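You operate a simulated robot arm through the tools that you are given. There is no shell and no other tool. Be economical: measure what you need, move in short steps, check, and stop when the job is done.

The job below is to be done with a simulated robot arm. You get a single attempt, and the scene is never put back.

## Task
Swap the blue and the orange plug over in the socket box.
Fine: box off first and on again; park the blue plug in the free socket on the way; leave the third plug in.

Only the result counts: the job must be done as asked and must still hold three seconds after the hand-in. Knocking over, shifting, dropping, spilling or breaking anything else fails it.

## Robot
A 7-joint arm with a two-finger parallel gripper, fixed in place. Base frame: the origin is at the foot of the arm, x ahead of it, y to its left, z up. Lengths are in m, angles in degrees, forces in N, time in s.
Its first joint turns from -166.0 to 166.0 degrees. Payload 4.4 kg.
The tool frame sits at the grasp point between the pads (the TCP): z along the fingers, y along the line on which they close. The tips reach 0.023 m beyond it. Largest opening 0.094 m; finger width 0.038, thickness 0.01; the body of the gripper, 0.054 by 0.096 m, starts 0.039 m behind the TCP.
Orientation is that of the tool frame in the base frame, as [roll, pitch, yaw] about the fixed x, y, z axes, in that order (R = Rz(yaw) Ry(pitch) Rx(roll)). With the fingers straight down and closing along the base's y, the tool's x points along the base's -x, its y along +y and its z along -z.

## Interface
- The arm moves only by the tool jog_arm. Its argument "motion" is a list of rows, each a list of 3 entries, a list of its own where there are three numbers: the turn, a rotation vector about the tool's x, y, z in degrees, then the shift along the tool's x, y, z in m, then the gripper command, from -1 (shut) to 1 (fully open), values between in proportion. In form: [[[rx, ry, rz], [tx, ty, tz], claw], ...]. A call has 1 to 10 rows; each row is the pose to reach, as a shift and turn from the pose commanded when the call began, along the tool's axes at that moment. A row lasts 0.2 s, in which the tool goes at most 0.05 m and 8.6 degrees; a call with a longer step from one row to the next is refused whole, and so is a gripper value outside its range. Where a pose cannot be reached the arm comes as near as it can. A force on the tool above 40 N (or 10 N above the force at the start of the call, whichever is more), or a blocked arm, ends the call early, and 0.2 s more pass. Each finger travels about 0.072 m/s and halts on what it meets, pressing with about 22 N; the grip force reading is that of the motor and also rises with nothing between the fingers. The clock runs only during rows and for 0.2 s after the last one: add rows that repeat a pose to give the fingers time. It gives the time, the measured TCP pose, the force on the tool (base axes), the opening and the grip force at its end, in the units of the frame above (readings bear some noise), with the torque about the TCP (base axes, N m) and any sound that the robot's microphone picked up, and new pictures: "views" is both (left out), scene, wrist or none.
- Cameras (640 x 400 px; columns grow to the right, rows downward): "scene" is fixed at [0.0499, 0.5, 1.3292]; the picture's right is [0.21, -0.98, 0.00], its down [-0.63, -0.14, -0.77] and it looks along [0.75, 0.16, -0.64] (base axes); focal length 366 px, centre (320, 200). "wrist" rides on the gripper at [0.086, 0.016, -0.074] in the tool frame; the picture's right is [-0.18, 0.98, 0.00], its down [-0.58, -0.11, -0.81] and it looks along [-0.79, -0.15, 0.59] (tool axes); focal length 243 px, centre (320, 200). There is no depth. A picture from a camera that has moved, and an enlarged one, comes with that camera's place and axes in the base frame and with its lens.
- enlarge(camera, box): a new picture of the part [left, top, right, bottom] of that camera's present view, enlarged. It takes no simulated time.
- sign_off(): hands the job in; it is judged then, once.

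Work in short steps. Places have to be worked out from the pictures, the camera data and where the tool is seen: move nearer, look again, correct. Check each grasp and each placing, and mend what went wrong. You have 120 turns and 200 pictures in all, those below and enlarged ones among them. Open the gripper and draw the arm clear of the work before you hand the job in, unless the task says otherwise; then end with one line.

The tools are called as name(argument=value, ...) on one line, values as JSON. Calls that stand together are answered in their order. jog_arm: Moves the arm, as the interface text tells. Its arguments: {"type":"object","properties":{"motion":{"type":"array","items":{"type":"array"}},"views":{"type":"string","enum":["both","scene","wrist","none"]}},"required":["motion"]} The other tools are called the same way: enlarge (camera, box) takes an enlarged picture of a part of a camera's view; sign_off () hands the job in.

At the start:

```text
time_s: 0.0
position: [0.5132, 0.7247, 1.0001]
ee_rot: [-180.0, 0.0, -180.0]
ft_force: [-0.1, -0.9, 0.0]
torque: [0.0, 0.0, 0.01]
finger_gap: 0.094
grip_force: 0.0
```

scene: 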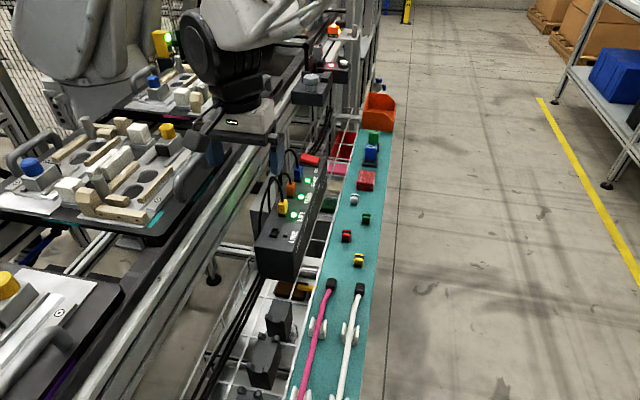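
wrist: 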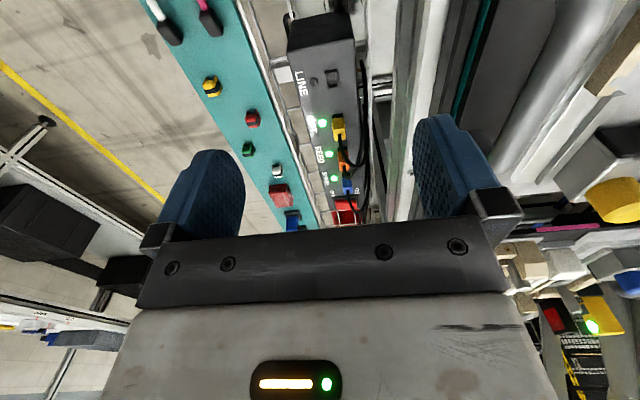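

I see a dark socket box with yellow, orange and blue plugs, and a red rocker at the far end. I enlarge both views to get details.

enlarge(camera="scene", box=[230, 130, 350, 290])

enlarge(camera="wrist", box=[240, 0, 400, 240])

```text
2.50 times, centred on (290, 210) of scene
camera zoom: at [0.0499, 0.5, 1.3292], right [0.21, -0.98, 0.0], down [-0.63, -0.14, -0.77], along [0.75, 0.16, -0.64], focal length 914 px, centre (395, 175)
```

zoom: 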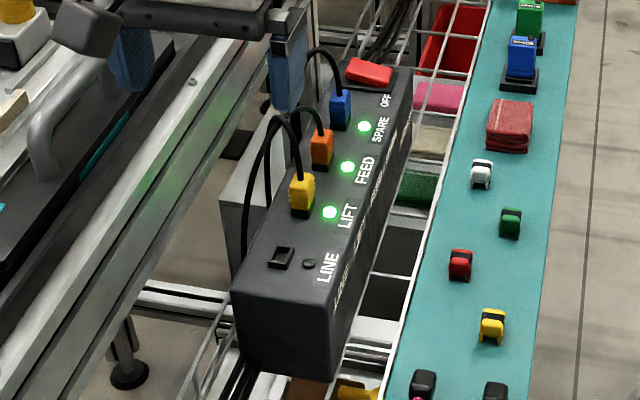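

```text
1.67 times, centred on (320, 120) of wrist
camera zoom: at [0.4265, 0.7402, 1.0737], right [0.18, 0.98, 0.0], down [0.58, -0.11, 0.81], along [0.79, -0.15, -0.59], focal length 404 px, centre (320, 333)
```

zoom: 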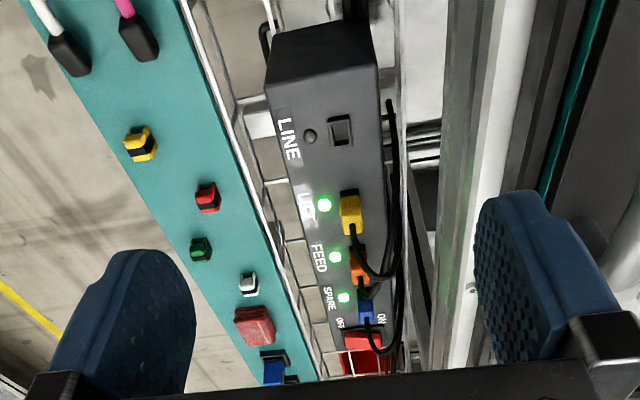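

Triangulating: plugs lie along x near y≈0.725, z≈0.76 (yellow x≈0.68, blue x≈0.81), the rocker is farther. I move ahead at this height to see closer and to test the reach.

jog_arm(motion=[[[0, 0, 0], [-0.04, 0, 0], 1], [[0, 0, 0], [-0.08, 0, 0], 1], [[0, 0, 0], [-0.12, 0, 0], 1], [[0, 0, 0], [-0.12, 0, 0.04], 1], [[0, 0, 0], [-0.12, 0, 0.06], 1]])

```text
time_s: 1.2
position: [0.6327, 0.7236, 0.9394]
ee_rot: [-180.0, 0.0, 180.0]
ft_force: [0.5, 0.7, 0.6]
torque: [0.01, 0.0, -0.01]
finger_gap: 0.094
grip_force: 0.1
camera wrist: at [0.546, 0.7402, 1.0142], right [0.18, 0.98, 0.0], down [0.58, -0.11, 0.81], along [0.79, -0.15, -0.59], focal length 243 px, centre (320, 200)
```

scene: 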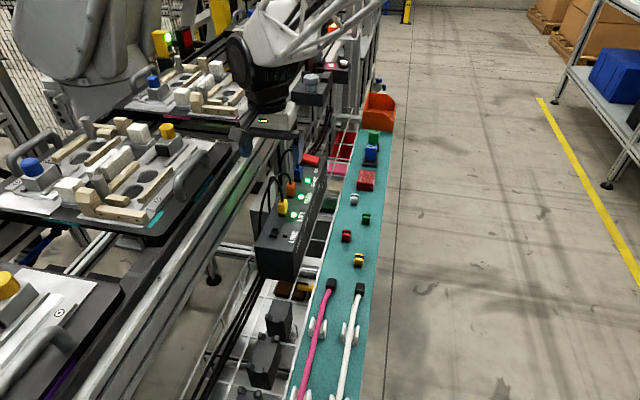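
wrist: 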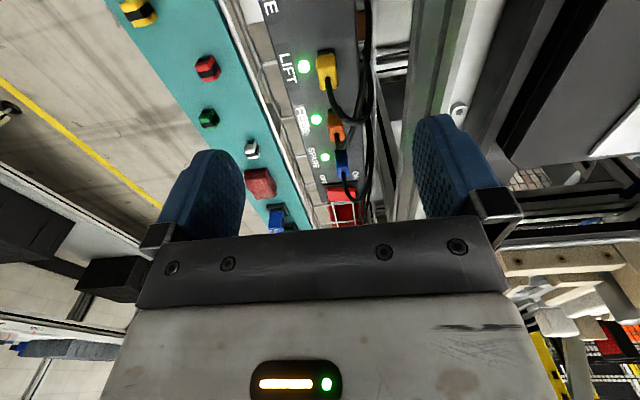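

Let me see it in detail from both cameras.

enlarge(camera="wrist", box=[250, 20, 410, 240])

enlarge(camera="scene", box=[255, 140, 345, 250])

```text
1.82 times, centred on (330, 130) of wrist
camera zoom: at [0.546, 0.7402, 1.0142], right [0.18, 0.98, 0.0], down [0.58, -0.11, 0.81], along [0.79, -0.15, -0.59], focal length 441 px, centre (302, 327)
```

zoom: 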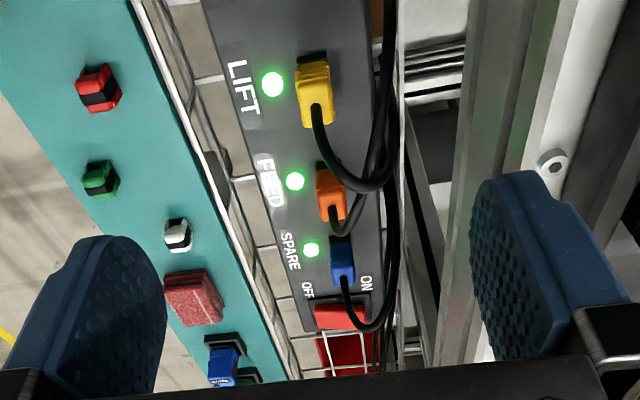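

```text
3.64 times, centred on (300, 195) of scene
camera zoom: at [0.0499, 0.5, 1.3292], right [0.21, -0.98, 0.0], down [-0.63, -0.14, -0.77], along [0.75, 0.16, -0.64], focal length 1330 px, centre (393, 218)
```

zoom: 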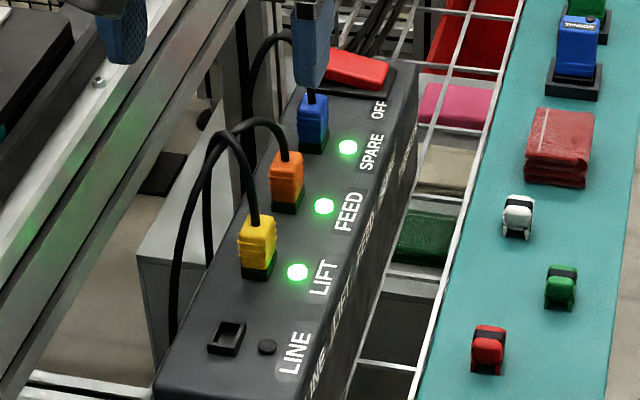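

Estimates: yellow x≈.672, orange ≈.744, blue ≈.816 (pitch .072), LINE socket ≈.600, rocker ≈(.897,.713,.745). I now test the reach toward the rocker, at safe height, with the gripper closing.

jog_arm(motion=[[[0, 0, 0], [-0.045, 0, 0], 0.5], [[0, 0, 0], [-0.09, 0, 0], 0], [[0, 0, 0], [-0.135, 0, 0], -0.5], [[0, 0, 0], [-0.17, 0, 0], -1], [[0, 0, 0], [-0.2, 0, 0], -1], [[0, 0, 0], [-0.22, 0, 0], -1], [[0, 0, 0], [-0.22, 0, 0], -1]])

```text
time_s: 2.8
position: [0.8535, 0.7238, 0.9381]
ee_rot: [-180.0, 0.0, -180.0]
ft_force: [-0.3, 0.4, -0.6]
torque: [0.01, 0.04, -0.01]
finger_gap: 0.0001
grip_force: 21.8
camera wrist: at [0.767, 0.7403, 1.0136], right [0.18, 0.98, 0.0], down [0.58, -0.11, 0.81], along [0.79, -0.15, -0.59], focal length 243 px, centre (320, 200)
```

scene: 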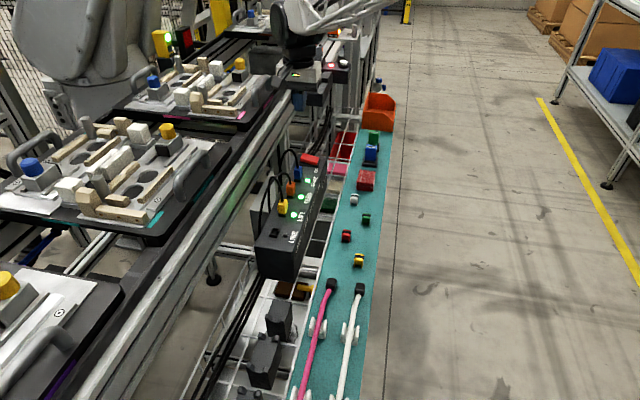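
wrist: 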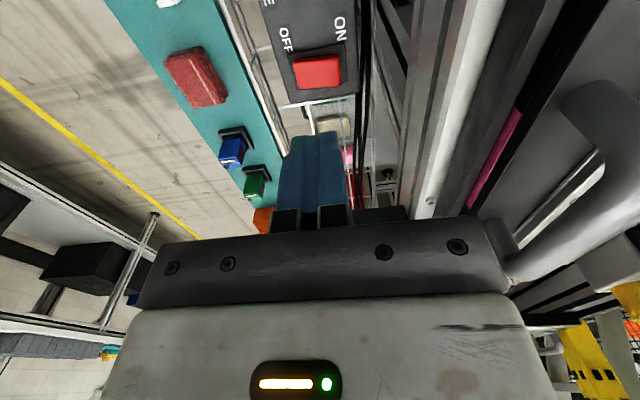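

Reach is fine. I zoom on the rocker.

enlarge(camera="wrist", box=[250, 0, 390, 110])

enlarge(camera="scene", box=[265, 135, 345, 195])

```text
3.64 times, centred on (320, 55) of wrist
camera zoom: at [0.767, 0.7403, 1.0136], right [0.18, 0.98, 0.0], down [0.58, -0.11, 0.81], along [0.79, -0.15, -0.59], focal length 882 px, centre (320, 727)
```

zoom: 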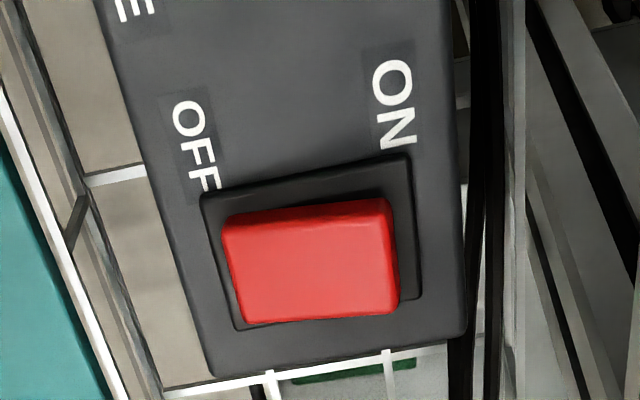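

```text
6.67 times, centred on (305, 165) of scene
camera zoom: at [0.0499, 0.5, 1.3292], right [0.21, -0.98, 0.0], down [-0.63, -0.14, -0.77], along [0.75, 0.16, -0.64], focal length 2438 px, centre (420, 433)
```

zoom: 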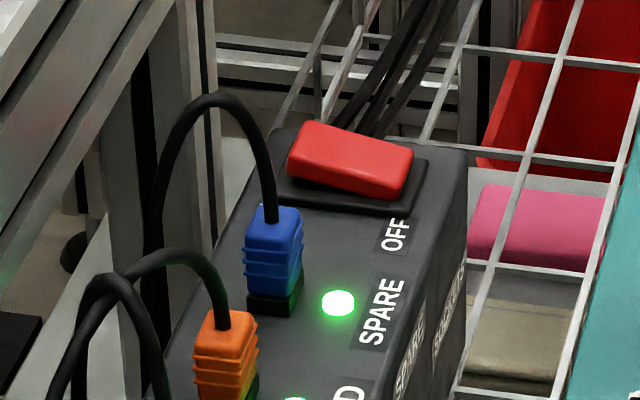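

The rocker's ON (+y) side is raised by ~10° and its OFF side is down, though LEDs are lit. Pressing the raised side must toggle it; I go over that side (x .892, y .733), tips ~1.5 cm above.

jog_arm(motion=[[[0, 0, 0], [-0.0385, 0.009, 0], -1], [[0, 0, 0], [-0.0385, 0.009, 0.045], -1], [[0, 0, 0], [-0.0385, 0.009, 0.09], -1], [[0, 0, 0], [-0.0385, 0.009, 0.12], -1], [[0, 0, 0], [-0.0385, 0.009, 0.14], -1]])

enlarge(camera="scene", box=[255, 120, 345, 250])

```text
time_s: 4.0
position: [0.8915, 0.7334, 0.7995]
ee_rot: [-180.0, 0.0, -179.9]
ft_force: [-0.4, 0.3, 0.8]
torque: [0.0, 0.0, 0.0]
finger_gap: 0.0
grip_force: 22.3
camera wrist: at [0.8049, 0.7487, 0.8731], right [0.18, 0.98, 0.0], down [0.58, -0.11, 0.81], along [0.79, -0.15, -0.59], focal length 243 px, centre (320, 200)
```

scene: 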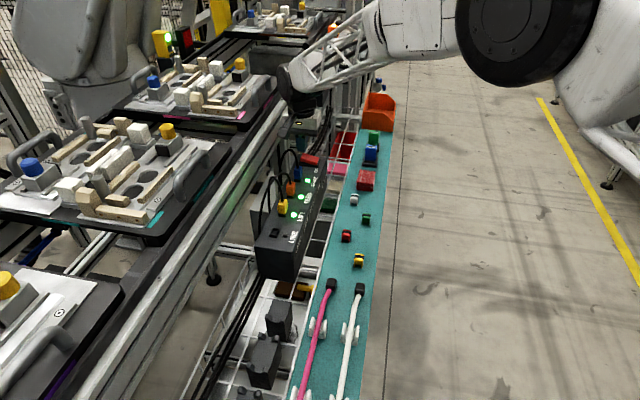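
wrist: 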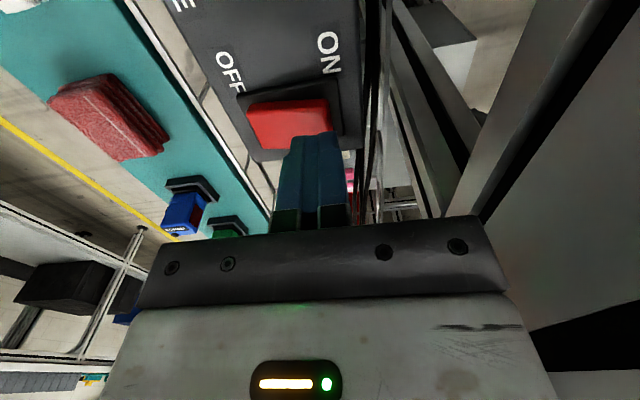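

```text
3.08 times, centred on (300, 185) of scene
camera zoom: at [0.0499, 0.5, 1.3292], right [0.21, -0.98, 0.0], down [-0.63, -0.14, -0.77], along [0.75, 0.16, -0.64], focal length 1125 px, centre (382, 246)
```

zoom: 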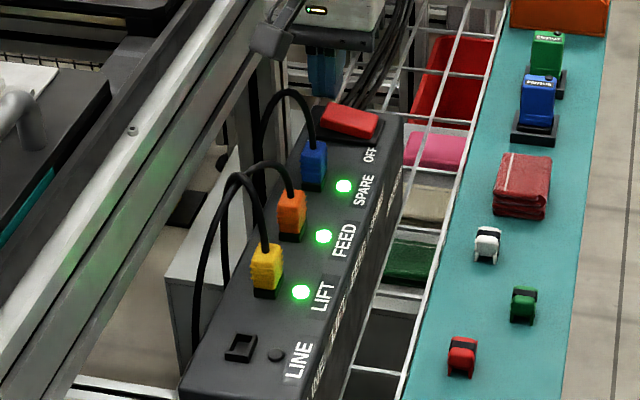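

Tips are above the rocker's raised end. I press down by steps.

jog_arm(motion=[[[0, 0, 0], [0, 0, 0.01], -1], [[0, 0, 0], [0, 0, 0.018], -1], [[0, 0, 0], [0, 0, 0.024], -1], [[0, 0, 0], [0, 0, 0.028], -1], [[0, 0, 0], [0, 0, 0.031], -1]])

enlarge(camera="scene", box=[255, 120, 345, 250])

```text
time_s: 5.2
position: [0.8925, 0.7351, 0.7738]
ee_rot: [179.9, 0.2, -180.0]
ft_force: [-0.8, 0.4, 4.5]
torque: [-0.03, 0.03, -0.03]
finger_gap: 0.0
grip_force: 22.2
stopped in row 5: the force on the tool passed its limit at 45 N (the readings are from after the stop); the commanded pose is now the measured one
camera wrist: at [0.8055, 0.7498, 0.8481], right [0.18, 0.98, 0.0], down [0.58, -0.11, 0.81], along [0.79, -0.15, -0.59], focal length 243 px, centre (320, 200)
```

scene: 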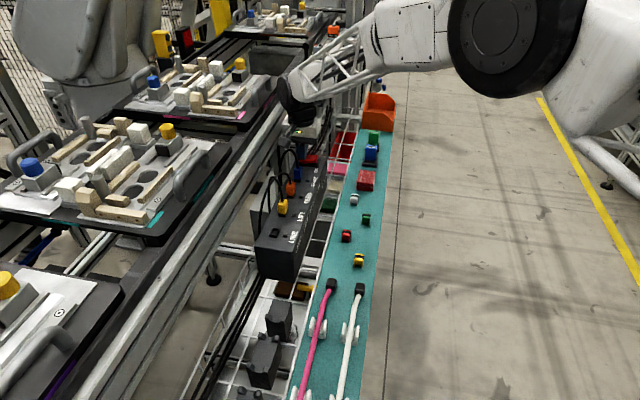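
wrist: 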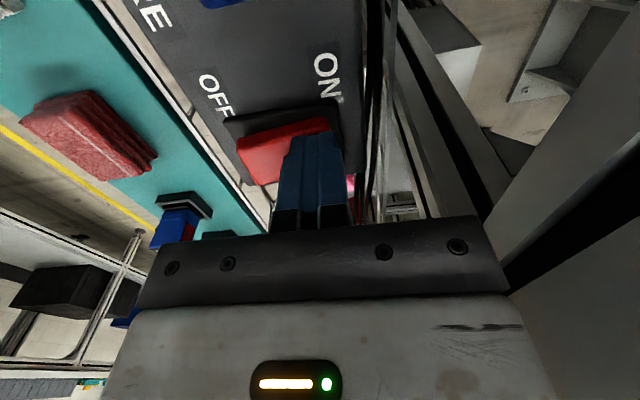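

```text
3.08 times, centred on (300, 185) of scene
camera zoom: at [0.0499, 0.5, 1.3292], right [0.21, -0.98, 0.0], down [-0.63, -0.14, -0.77], along [0.75, 0.16, -0.64], focal length 1125 px, centre (382, 246)
```

zoom: 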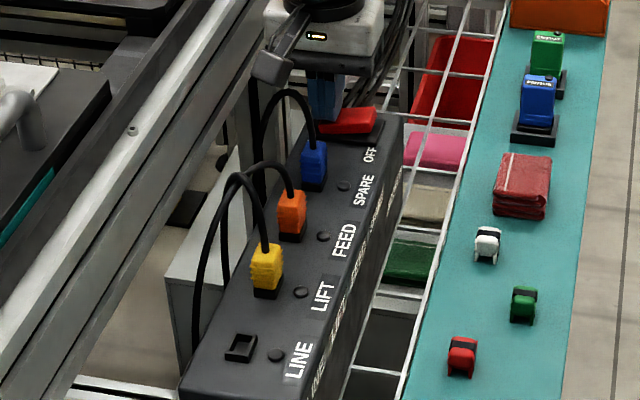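

All LEDs went dark: the box is off. I rise and check that the rocker holds, then begin turning the tool 90° so that the fingers close along x (cables leave toward +y).

jog_arm(motion=[[[0, 0, 0], [0, 0, -0.04], -1], [[0, 0, 0], [0, 0, -0.08], -1], [[0, 0, 0], [0, 0, -0.12], -1], [[0, 0, -8], [0.03, 0, -0.14], -1], [[0, 0, -16], [0.06, 0, -0.14], -0.8], [[0, 0, -24], [0.076, -0.005, -0.14], -0.6], [[0, 0, -32], [0.076, -0.01, -0.14], -0.4], [[0, 0, -40], [0.076, -0.01, -0.14], -0.3], [[0, 0, -48], [0.076, -0.01, -0.14], -0.3]], views="scene")

enlarge(camera="scene", box=[265, 135, 345, 195])

```text
time_s: 7.2
position: [0.8153, 0.7236, 0.9134]
ee_rot: [-180.0, 0.1, -131.9]
ft_force: [0.2, -1.2, -0.7]
torque: [0.01, 0.01, 0.0]
finger_gap: 0.0329
grip_force: 0.1
```

scene: 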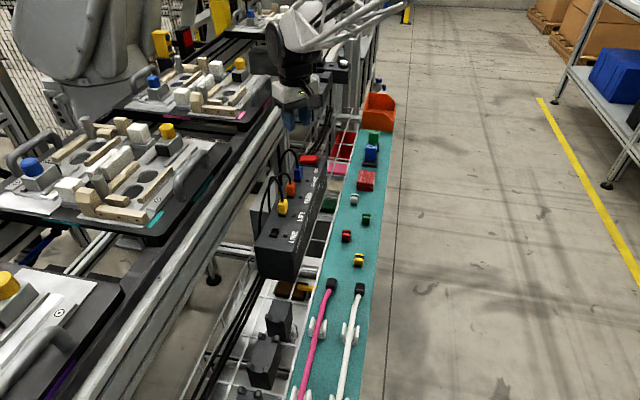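

```text
6.67 times, centred on (305, 165) of scene
camera zoom: at [0.0499, 0.5, 1.3292], right [0.21, -0.98, 0.0], down [-0.63, -0.14, -0.77], along [0.75, 0.16, -0.64], focal length 2438 px, centre (420, 433)
```

zoom: 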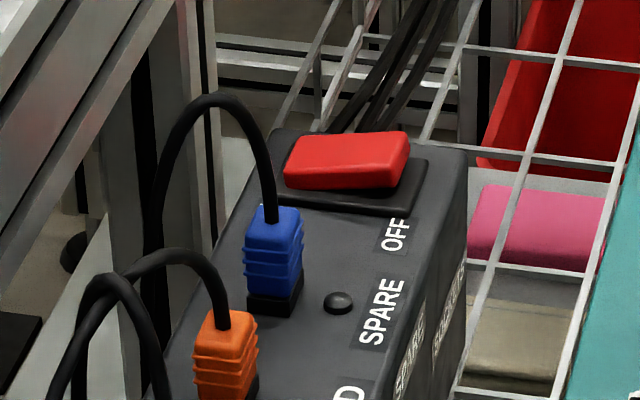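

It holds off. I finish the turn and open to ~5 cm, lowering a bit above blue.

jog_arm(motion=[[[0, 0, -8.4], [0, 0, 0], 0], [[0, 0, -16.8], [0, 0, 0], 0.1], [[0, 0, -25.2], [0, 0, 0], 0.1], [[0, 0, -33.6], [0, 0, 0.0], 0.1], [[0, 0, -41.9], [0, 0, 0.02], 0.1], [[0, 0, -41.9], [0, 0, 0.04], 0.1]])

enlarge(camera="scene", box=[255, 105, 345, 215])

```text
time_s: 8.6
position: [0.8162, 0.7238, 0.874]
ee_rot: [-179.9, 0.2, -90.0]
ft_force: [-0.1, 0.0, 0.6]
torque: [0.01, -0.02, -0.01]
finger_gap: 0.0516
grip_force: 0.1
camera wrist: at [0.7995, 0.6367, 0.9477], right [-0.98, 0.18, 0.0], down [0.11, 0.58, 0.81], along [0.15, 0.79, -0.59], focal length 243 px, centre (320, 200)
```

scene: 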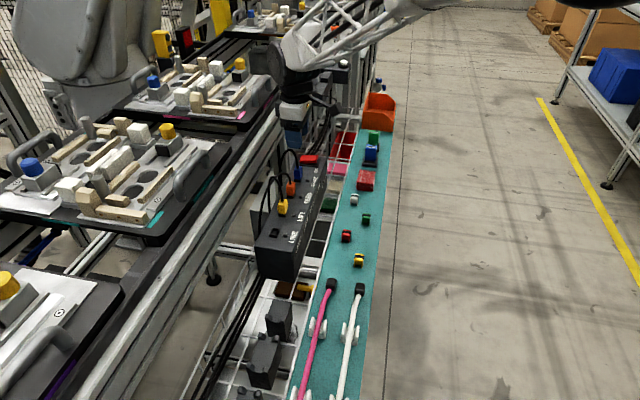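
wrist: 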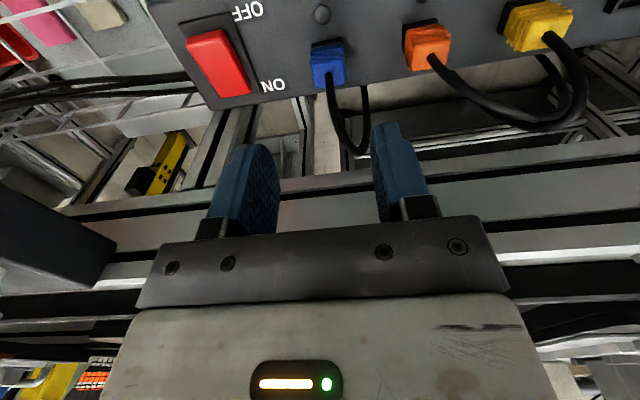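

```text
3.64 times, centred on (300, 160) of scene
camera zoom: at [0.0499, 0.5, 1.3292], right [0.21, -0.98, 0.0], down [-0.63, -0.14, -0.77], along [0.75, 0.16, -0.64], focal length 1330 px, centre (393, 346)
```

zoom: 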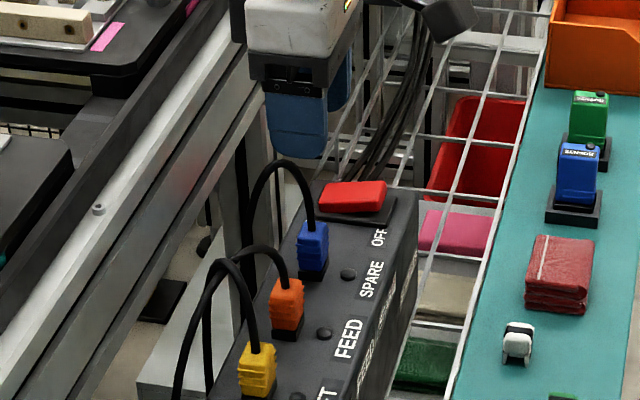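

Refined from this view: plug pitch .070 — blue x≈.810, orange .740, yellow .670, y≈.724, tops z≈.777. I centre on blue and descend to z .81, then look.

jog_arm(motion=[[[0, 0, 0], [0, 0.006, 0.02], 0.1], [[0, 0, 0], [0, 0.006, 0.045], 0.1], [[0, 0, 0], [0, 0.006, 0.064], 0.1]])

enlarge(camera="scene", box=[255, 120, 335, 200])

```text
time_s: 9.4
position: [0.8111, 0.7237, 0.8091]
ee_rot: [-179.9, 0.0, -90.1]
ft_force: [0.3, 0.4, 0.2]
torque: [0.02, 0.01, 0.03]
finger_gap: 0.0519
grip_force: 0.0
camera wrist: at [0.7941, 0.6372, 0.8835], right [-0.98, 0.19, 0.0], down [0.11, 0.58, 0.81], along [0.15, 0.79, -0.59], focal length 243 px, centre (320, 200)
```

scene: 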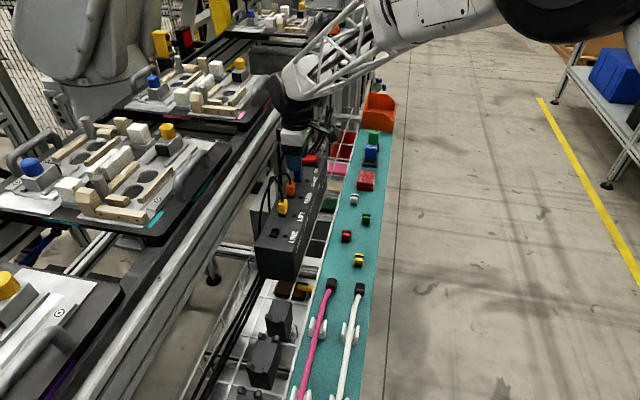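
wrist: 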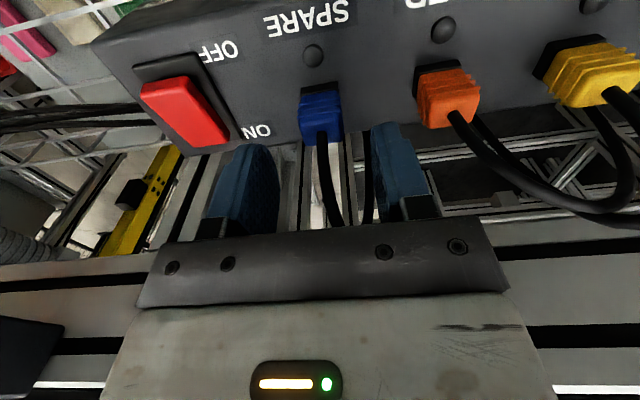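

```text
5.00 times, centred on (295, 160) of scene
camera zoom: at [0.0499, 0.5, 1.3292], right [0.21, -0.98, 0.0], down [-0.63, -0.14, -0.77], along [0.75, 0.16, -0.64], focal length 1829 px, centre (445, 400)
```

zoom: 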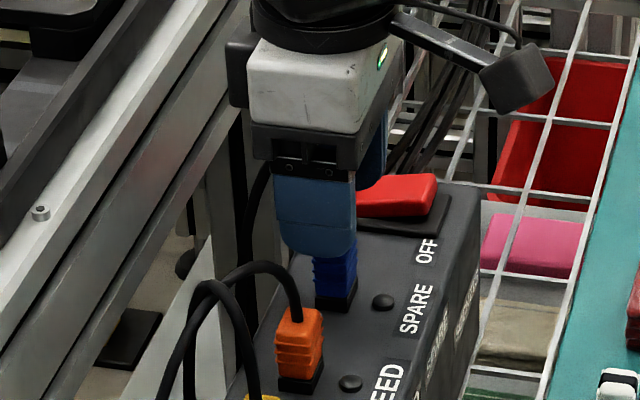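

Blue sits centred between the fingers. I go down to z≈.768 and close.

jog_arm(motion=[[[0, 0, 0], [0, 0.001, 0.02], 0.1], [[0, 0, 0], [0, 0.001, 0.035], 0.1], [[0, 0, 0], [0, 0.001, 0.042], 0.1], [[0, 0, 0], [0, 0.001, 0.042], -0.4], [[0, 0, 0], [0, 0.001, 0.042], -1], [[0, 0, 0], [0, 0.001, 0.042], -1], [[0, 0, 0], [0, 0.001, 0.042], -1]])

enlarge(camera="scene", box=[255, 120, 335, 200])

```text
time_s: 11.0
position: [0.809, 0.7235, 0.7685]
ee_rot: [-179.9, 0.1, -90.1]
ft_force: [-1.5, -0.9, 0.4]
torque: [0.0, 0.1, 0.0]
finger_gap: 0.0229
grip_force: 22.3
camera wrist: at [0.7931, 0.6366, 0.8412], right [-0.98, 0.19, 0.0], down [0.11, 0.58, 0.81], along [0.15, 0.79, -0.59], focal length 243 px, centre (320, 200)
```

scene: 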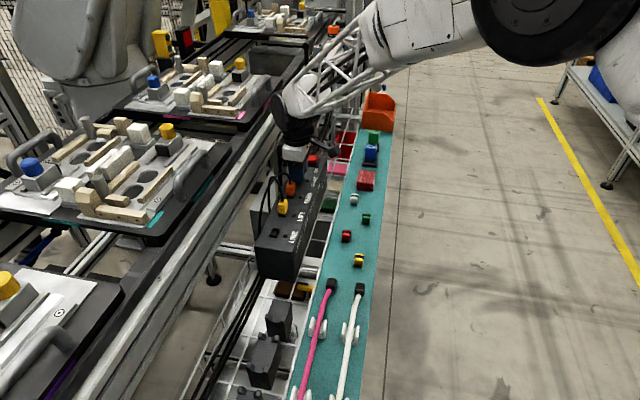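
wrist: 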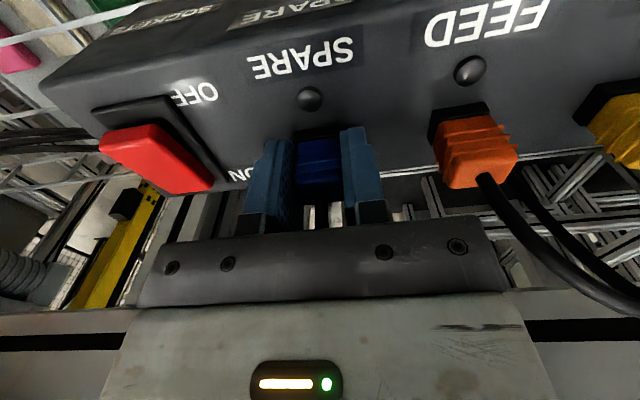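

```text
5.00 times, centred on (295, 160) of scene
camera zoom: at [0.0499, 0.5, 1.3292], right [0.21, -0.98, 0.0], down [-0.63, -0.14, -0.77], along [0.75, 0.16, -0.64], focal length 1829 px, centre (445, 400)
```

zoom: 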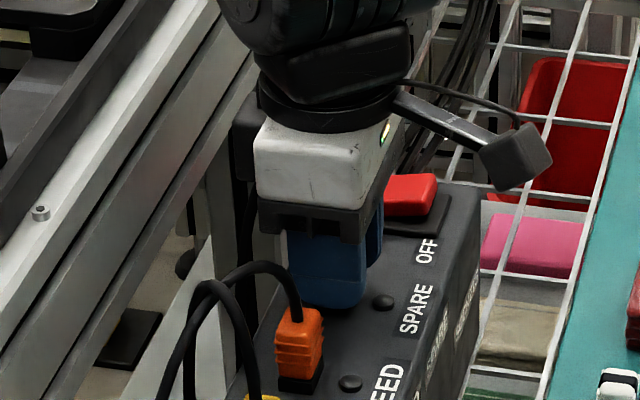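

Grip holds on blue (gap 22.9 mm; grasp z .7685 in socket). I pull straight up.

jog_arm(motion=[[[0, 0, 0], [0, 0, -0.005], -1], [[0, 0, 0], [0, 0, -0.012], -1], [[0, 0, 0], [0, 0, -0.025], -1], [[0, 0, 0], [0, 0, -0.045], -1], [[0, 0, 0], [0, 0, -0.07], -1]])

enlarge(camera="scene", box=[255, 110, 345, 240])

```text
time_s: 12.2
position: [0.8095, 0.7223, 0.8381]
ee_rot: [-179.9, 0.2, -90.0]
ft_force: [-0.4, 0.5, -1.1]
torque: [0.02, -0.02, 0.02]
finger_gap: 0.023
grip_force: 21.5
camera wrist: at [0.7926, 0.6365, 0.9119], right [-0.98, 0.19, 0.0], down [0.11, 0.58, 0.81], along [0.15, 0.79, -0.59], focal length 243 px, centre (320, 200)
```

scene: 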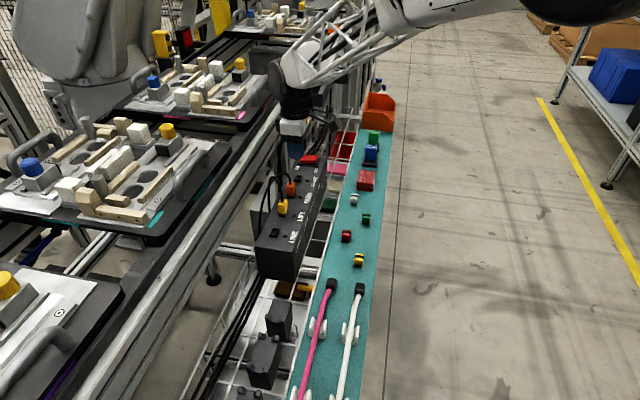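
wrist: 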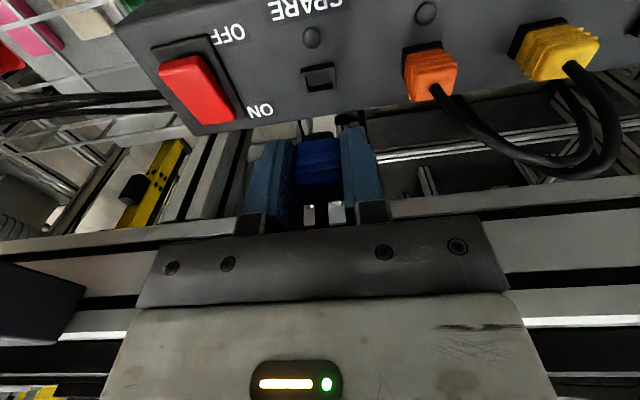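

```text
3.08 times, centred on (300, 175) of scene
camera zoom: at [0.0499, 0.5, 1.3292], right [0.21, -0.98, 0.0], down [-0.63, -0.14, -0.77], along [0.75, 0.16, -0.64], focal length 1125 px, centre (382, 277)
```

zoom: 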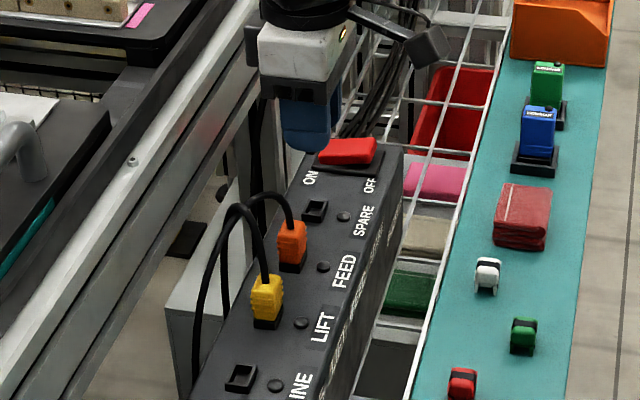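

Blue is out; SPARE is empty. I lift higher over the other cables and carry it toward LINE (x≈.600).

jog_arm(motion=[[[0, 0, 0], [0, 0, -0.04], -1], [[0, 0, 0], [0, 0, -0.08], -1], [[0, 0, 0], [0, 0.045, -0.08], -1], [[0, 0, 0], [0, 0.09, -0.08], -1], [[0, 0, 0], [0, 0.135, -0.08], -1], [[0, 0, 0], [0, 0.18, -0.08], -1], [[0, 0, 0], [0, 0.21, -0.08], -1], [[0, 0, 0], [0, 0.21, -0.04], -1]])

enlarge(camera="scene", box=[225, 140, 345, 280])

enlarge(camera="wrist", box=[240, 20, 400, 220])

```text
time_s: 14.0
position: [0.5994, 0.724, 0.8779]
ee_rot: [-179.9, 0.3, -90.2]
ft_force: [0.8, -0.2, 1.9]
torque: [-0.01, 0.03, 0.03]
finger_gap: 0.0229
grip_force: 22.5
camera wrist: at [0.5811, 0.6372, 0.9513], right [-0.98, 0.19, 0.0], down [0.11, 0.58, 0.81], along [0.15, 0.79, -0.59], focal length 243 px, centre (320, 200)
```

scene: 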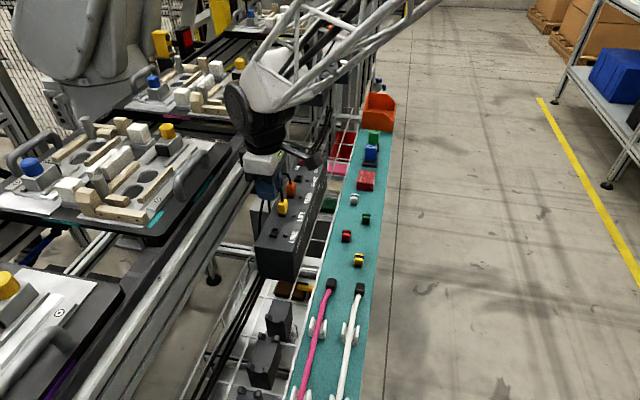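
wrist: 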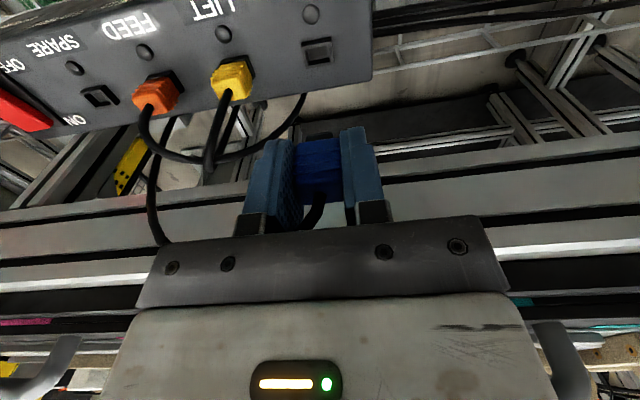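

```text
2.86 times, centred on (285, 210) of scene
camera zoom: at [0.0499, 0.5, 1.3292], right [0.21, -0.98, 0.0], down [-0.63, -0.14, -0.77], along [0.75, 0.16, -0.64], focal length 1045 px, centre (420, 171)
```

zoom: 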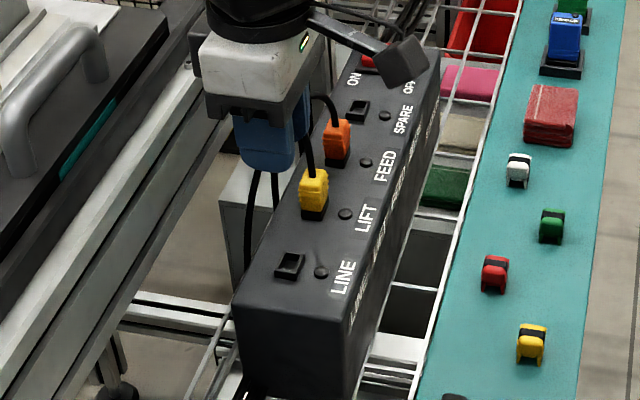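

```text
2.00 times, centred on (320, 120) of wrist
camera zoom: at [0.5811, 0.6372, 0.9513], right [-0.98, 0.19, 0.0], down [0.11, 0.58, 0.81], along [0.15, 0.79, -0.59], focal length 485 px, centre (320, 360)
```

zoom: 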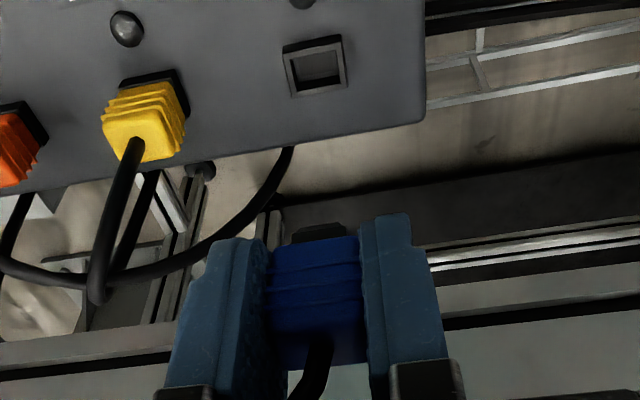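

LINE socket works out at (.5996,.7234), rim z≈.737, right under the plug. I descend to just above.

jog_arm(motion=[[[0, 0, 0], [0.0005, 0, 0.03], -1], [[0, 0, 0], [0.0005, 0, 0.055], -1], [[0, 0, 0], [0.0005, 0, 0.075], -1], [[0, 0, 0], [0.0005, 0, 0.075], -1]], views="wrist")

enlarge(camera="scene", box=[235, 180, 325, 260])

enlarge(camera="wrist", box=[240, 60, 400, 220])

```text
time_s: 15.0
position: [0.5992, 0.7234, 0.8021]
ee_rot: [-179.9, 0.1, -90.2]
ft_force: [0.1, -0.2, -0.7]
torque: [-0.01, 0.0, -0.01]
finger_gap: 0.023
grip_force: 22.5
camera wrist: at [0.5822, 0.6364, 0.8757], right [-0.98, 0.19, 0.0], down [0.11, 0.58, 0.81], along [0.15, 0.79, -0.59], focal length 243 px, centre (320, 200)
```

wrist: 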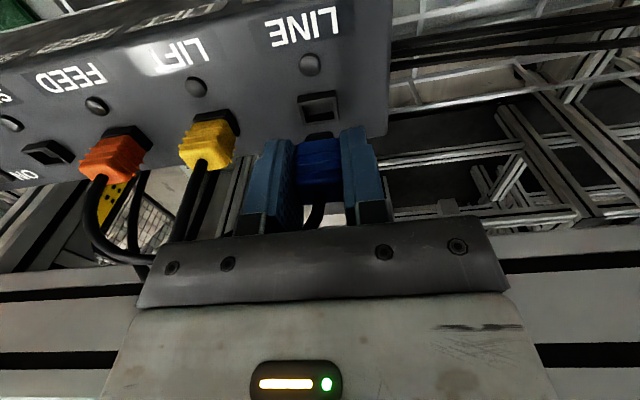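

```text
5.00 times, centred on (280, 220) of scene
camera zoom: at [0.0499, 0.5, 1.3292], right [0.21, -0.98, 0.0], down [-0.63, -0.14, -0.77], along [0.75, 0.16, -0.64], focal length 1829 px, centre (520, 100)
```

zoom: 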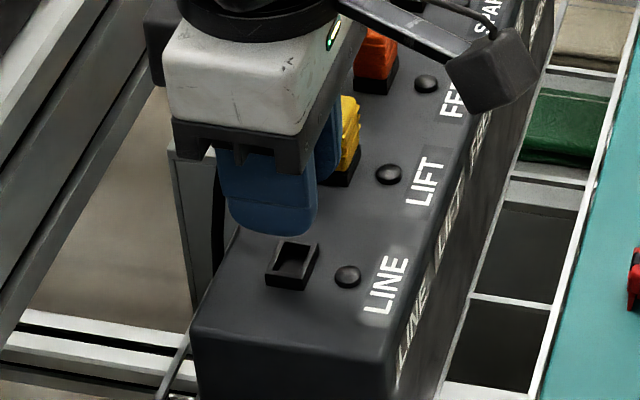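

```text
2.50 times, centred on (320, 140) of wrist
camera zoom: at [0.5822, 0.6364, 0.8757], right [-0.98, 0.19, 0.0], down [0.11, 0.58, 0.81], along [0.15, 0.79, -0.59], focal length 606 px, centre (320, 350)
```

zoom: 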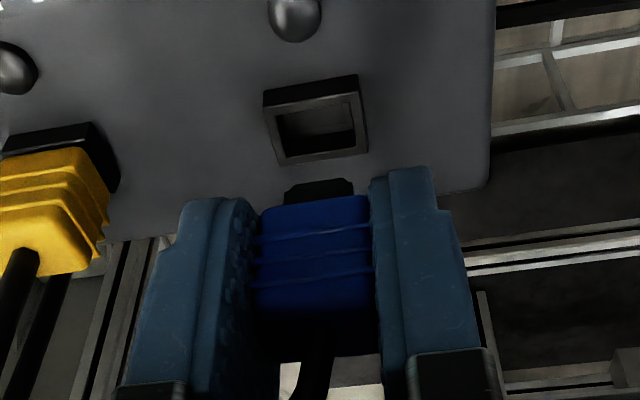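

Aligned within about a millimetre. I insert slowly to z≈.7685.

jog_arm(motion=[[[0, 0, 0], [0, 0, 0.01], -1], [[0, 0, 0], [0, 0, 0.017], -1], [[0, 0, 0], [0, 0, 0.022], -1], [[0, 0, 0], [0, 0, 0.026], -1], [[0, 0, 0], [0, 0, 0.03], -1], [[0, 0, 0], [0, 0, 0.0335], -1], [[0, 0, 0], [0, 0, 0.0345], -1]])

enlarge(camera="wrist", box=[240, 60, 400, 220])

```text
time_s: 16.6
position: [0.5993, 0.7225, 0.7671]
ee_rot: [-179.9, 0.1, -90.1]
ft_force: [-2.6, -4.0, 2.1]
torque: [-0.07, 0.04, -0.02]
finger_gap: 0.0231
grip_force: 22.1
camera wrist: at [0.5825, 0.6366, 0.8413], right [-0.98, 0.19, 0.0], down [0.11, 0.58, 0.81], along [0.15, 0.79, -0.59], focal length 243 px, centre (320, 200)
```

scene: 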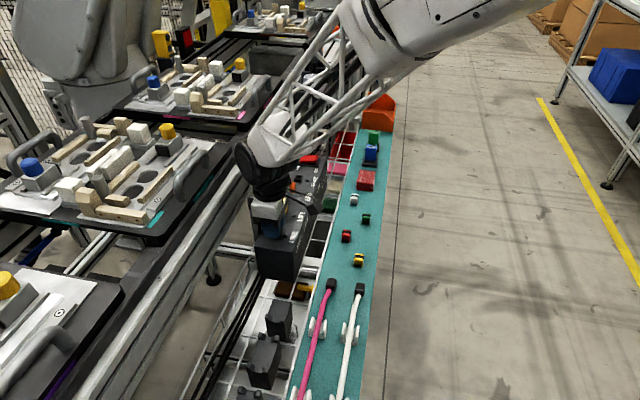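
wrist: 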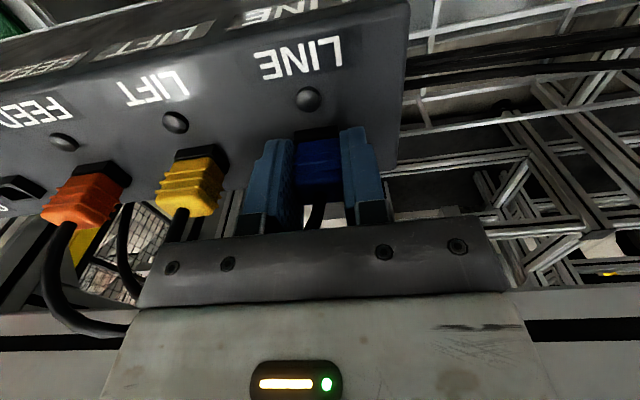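

```text
2.50 times, centred on (320, 140) of wrist
camera zoom: at [0.5825, 0.6366, 0.8413], right [-0.98, 0.19, 0.0], down [0.11, 0.58, 0.81], along [0.15, 0.79, -0.59], focal length 606 px, centre (320, 350)
```

zoom: 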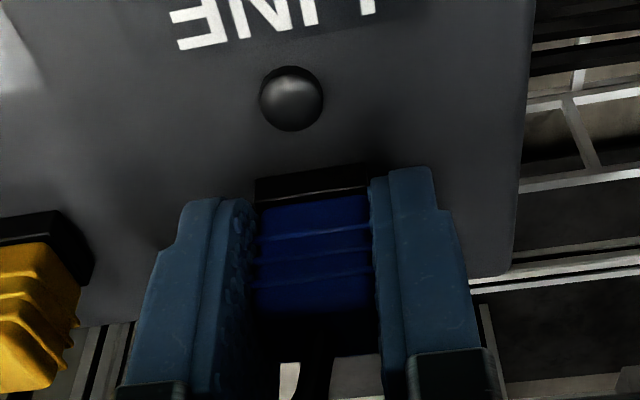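

Blue is seated in LINE. I release, rise, and check.

jog_arm(motion=[[[0, 0, 0], [0, 0, 0], -0.2], [[0, 0, 0], [0, 0, 0], 0.1], [[0, 0, 0], [0, 0, 0], 0.1], [[0, 0, 0], [0, 0, -0.03], 0.1], [[0, 0, 0], [0, 0, -0.07], 0.1], [[0, 0, 0], [0, 0, -0.115], 0.1], [[0, 0, 0], [0, -0.045, -0.14], 0.1], [[0, 0, 0], [0, -0.09, -0.14], 0.1], [[0, 0, 0], [0, -0.135, -0.13], 0.1], [[0, 0, 0], [0, -0.14, -0.1], 0.1]])

enlarge(camera="scene", box=[225, 140, 345, 280])

enlarge(camera="wrist", box=[240, 20, 480, 220])

```text
refused: row 7 steps farther than a row can; nothing moved
```

```text
2.86 times, centred on (285, 210) of scene
camera zoom: at [0.0499, 0.5, 1.3292], right [0.21, -0.98, 0.0], down [-0.63, -0.14, -0.77], along [0.75, 0.16, -0.64], focal length 1045 px, centre (420, 171)
```

zoom: 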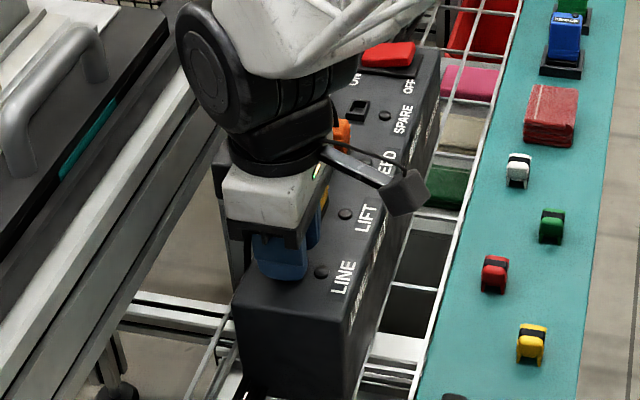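

```text
2.00 times, centred on (360, 120) of wrist
camera zoom: at [0.5825, 0.6366, 0.8413], right [-0.98, 0.19, 0.0], down [0.11, 0.58, 0.81], along [0.15, 0.79, -0.59], focal length 485 px, centre (240, 360)
```

zoom: 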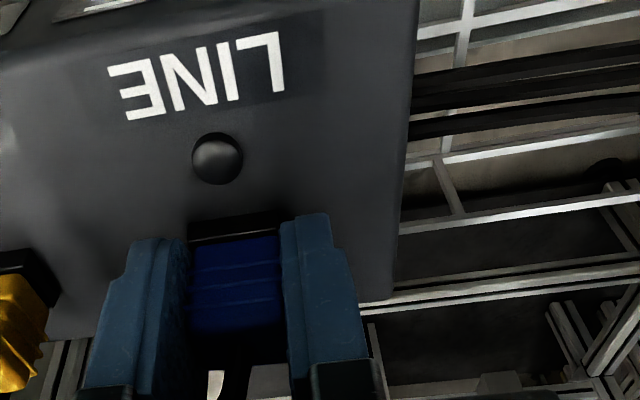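

A step was too long, so it was refused; I repeat it with shorter steps.

jog_arm(motion=[[[0, 0, 0], [0, 0, 0], -0.2], [[0, 0, 0], [0, 0, 0], 0.1], [[0, 0, 0], [0, 0, 0], 0.1], [[0, 0, 0], [0, 0, -0.03], 0.1], [[0, 0, 0], [0, 0, -0.07], 0.1], [[0, 0, 0], [0, 0, -0.115], 0.1], [[0, 0, 0], [0, -0.03, -0.14], 0.1], [[0, 0, 0], [0, -0.07, -0.14], 0.1], [[0, 0, 0], [0, -0.11, -0.14], 0.1], [[0, 0, 0], [0, -0.14, -0.12], 0.1]])

enlarge(camera="scene", box=[225, 140, 345, 280])

enlarge(camera="wrist", box=[200, 0, 560, 220])

```text
time_s: 18.8
position: [0.7395, 0.7228, 0.8869]
ee_rot: [-179.8, 0.1, -90.2]
ft_force: [-0.1, -0.4, -0.4]
torque: [-0.03, -0.02, 0.03]
finger_gap: 0.0516
grip_force: 0.0
camera wrist: at [0.7228, 0.6362, 0.9611], right [-0.98, 0.19, 0.0], down [0.11, 0.58, 0.81], along [0.15, 0.79, -0.59], focal length 243 px, centre (320, 200)
```

scene: 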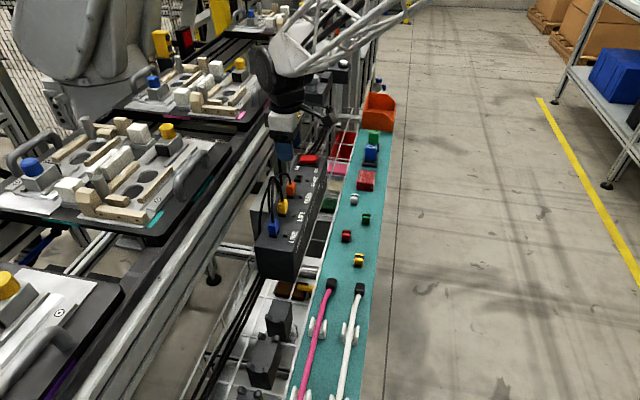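
wrist: 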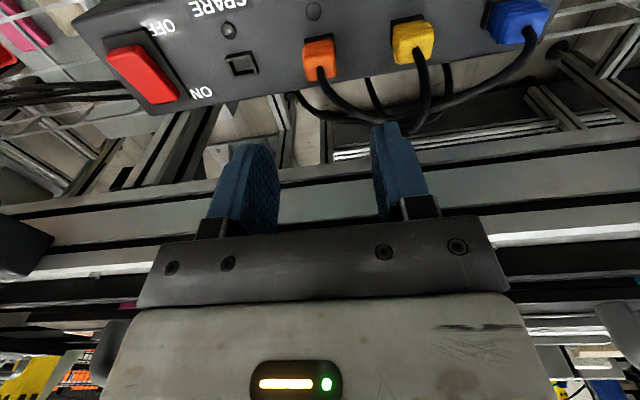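

```text
2.86 times, centred on (285, 210) of scene
camera zoom: at [0.0499, 0.5, 1.3292], right [0.21, -0.98, 0.0], down [-0.63, -0.14, -0.77], along [0.75, 0.16, -0.64], focal length 1045 px, centre (420, 171)
```

zoom: 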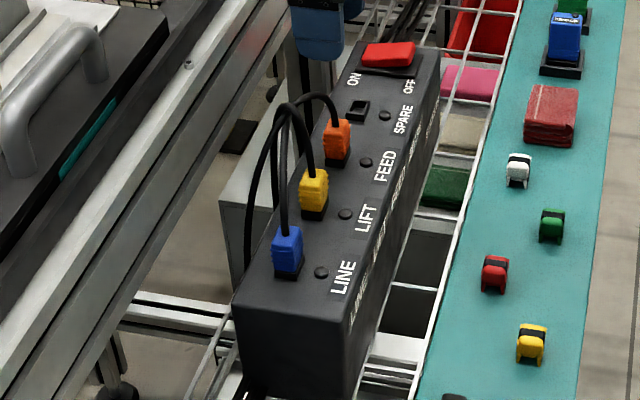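

```text
1.78 times, centred on (380, 110) of wrist
camera zoom: at [0.7228, 0.6362, 0.9611], right [-0.98, 0.19, 0.0], down [0.11, 0.58, 0.81], along [0.15, 0.79, -0.59], focal length 431 px, centre (213, 360)
```

zoom: 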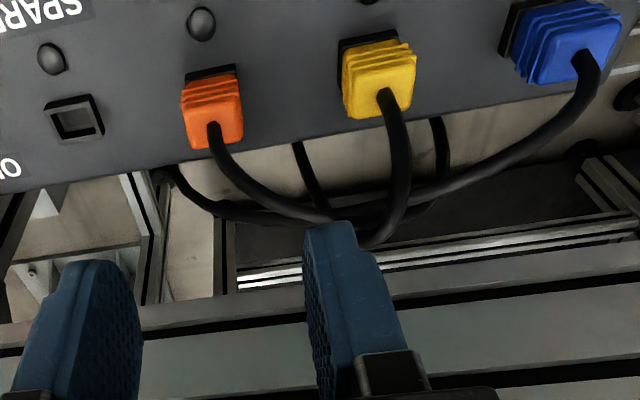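

Blue sits in LINE cleanly. Now grasp orange at x≈.739: descend and close.

jog_arm(motion=[[[0, 0, 0], [-0.0008, 0, 0.035], 0.1], [[0, 0, 0], [-0.0008, 0, 0.07], 0.1], [[0, 0, 0], [-0.0008, 0, 0.1], 0.1], [[0, 0, 0], [-0.0008, 0, 0.1185], 0.1], [[0, 0, 0], [-0.0008, 0, 0.1185], 0.1], [[0, 0, 0], [-0.0008, 0, 0.1185], -0.4], [[0, 0, 0], [-0.0008, 0, 0.1185], -1], [[0, 0, 0], [-0.0008, 0, 0.1185], -1], [[0, 0, 0], [-0.0008, 0, 0.1185], -1]], views="wrist")

```text
time_s: 20.8
position: [0.7393, 0.7238, 0.7679]
ee_rot: [-180.0, 0.1, -90.1]
ft_force: [0.3, 0.5, 0.1]
torque: [0.03, 0.03, 0.02]
finger_gap: 0.0228
grip_force: 22.7
camera wrist: at [0.723, 0.6379, 0.8431], right [-0.98, 0.19, 0.0], down [0.11, 0.58, 0.81], along [0.15, 0.79, -0.59], focal length 243 px, centre (320, 200)
```

wrist: 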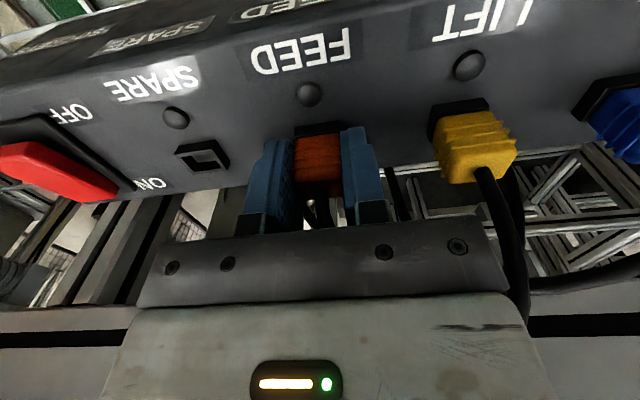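

Orange is gripped. I pull it up and carry it .070 further to above SPARE.

jog_arm(motion=[[[0, 0, 0], [0, 0, -0.005], -1], [[0, 0, 0], [0, 0, -0.012], -1], [[0, 0, 0], [0, 0, -0.03], -1], [[0, 0, 0], [0, 0, -0.06], -1], [[0, 0, 0], [0, -0.035, -0.07], -1], [[0, 0, 0], [0, -0.0698, -0.07], -1], [[0, 0, 0], [0, -0.0698, -0.05], -1], [[0, 0, 0], [0, -0.0698, -0.034], -1], [[0, 0, 0], [0, -0.0698, -0.034], -1]], views="wrist")

enlarge(camera="wrist", box=[240, 60, 400, 220])

enlarge(camera="scene", box=[245, 130, 345, 260])

```text
time_s: 22.8
position: [0.8088, 0.7238, 0.8026]
ee_rot: [-179.9, 0.0, -90.1]
ft_force: [0.2, 0.7, -0.1]
torque: [0.01, -0.01, 0.01]
finger_gap: 0.0232
grip_force: 22.2
camera wrist: at [0.7925, 0.6367, 0.8773], right [-0.98, 0.19, 0.0], down [0.11, 0.58, 0.81], along [0.15, 0.79, -0.59], focal length 243 px, centre (320, 200)
```

wrist: 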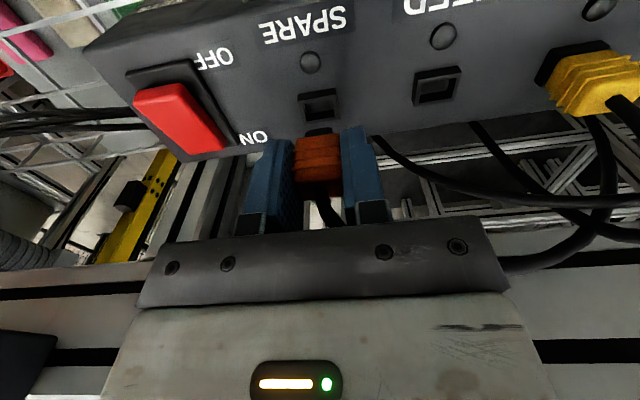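

```text
2.50 times, centred on (320, 140) of wrist
camera zoom: at [0.7925, 0.6367, 0.8773], right [-0.98, 0.19, 0.0], down [0.11, 0.58, 0.81], along [0.15, 0.79, -0.59], focal length 606 px, centre (320, 350)
```

zoom: 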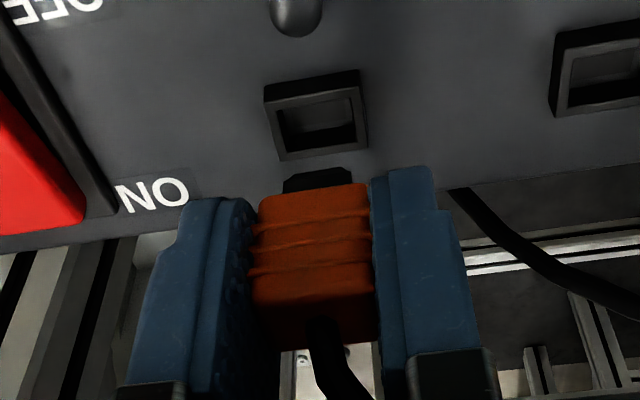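

```text
3.08 times, centred on (295, 195) of scene
camera zoom: at [0.0499, 0.5, 1.3292], right [0.21, -0.98, 0.0], down [-0.63, -0.14, -0.77], along [0.75, 0.16, -0.64], focal length 1125 px, centre (397, 215)
```

zoom: 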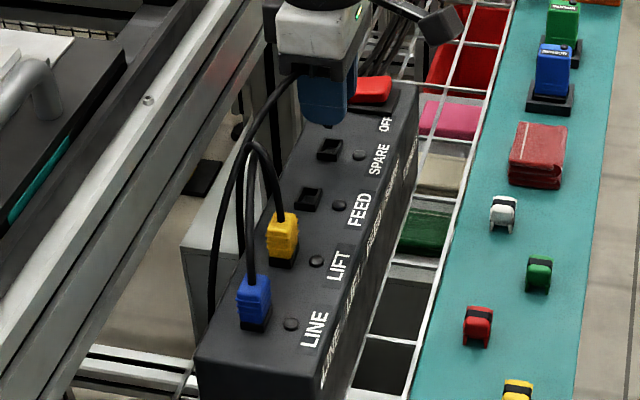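

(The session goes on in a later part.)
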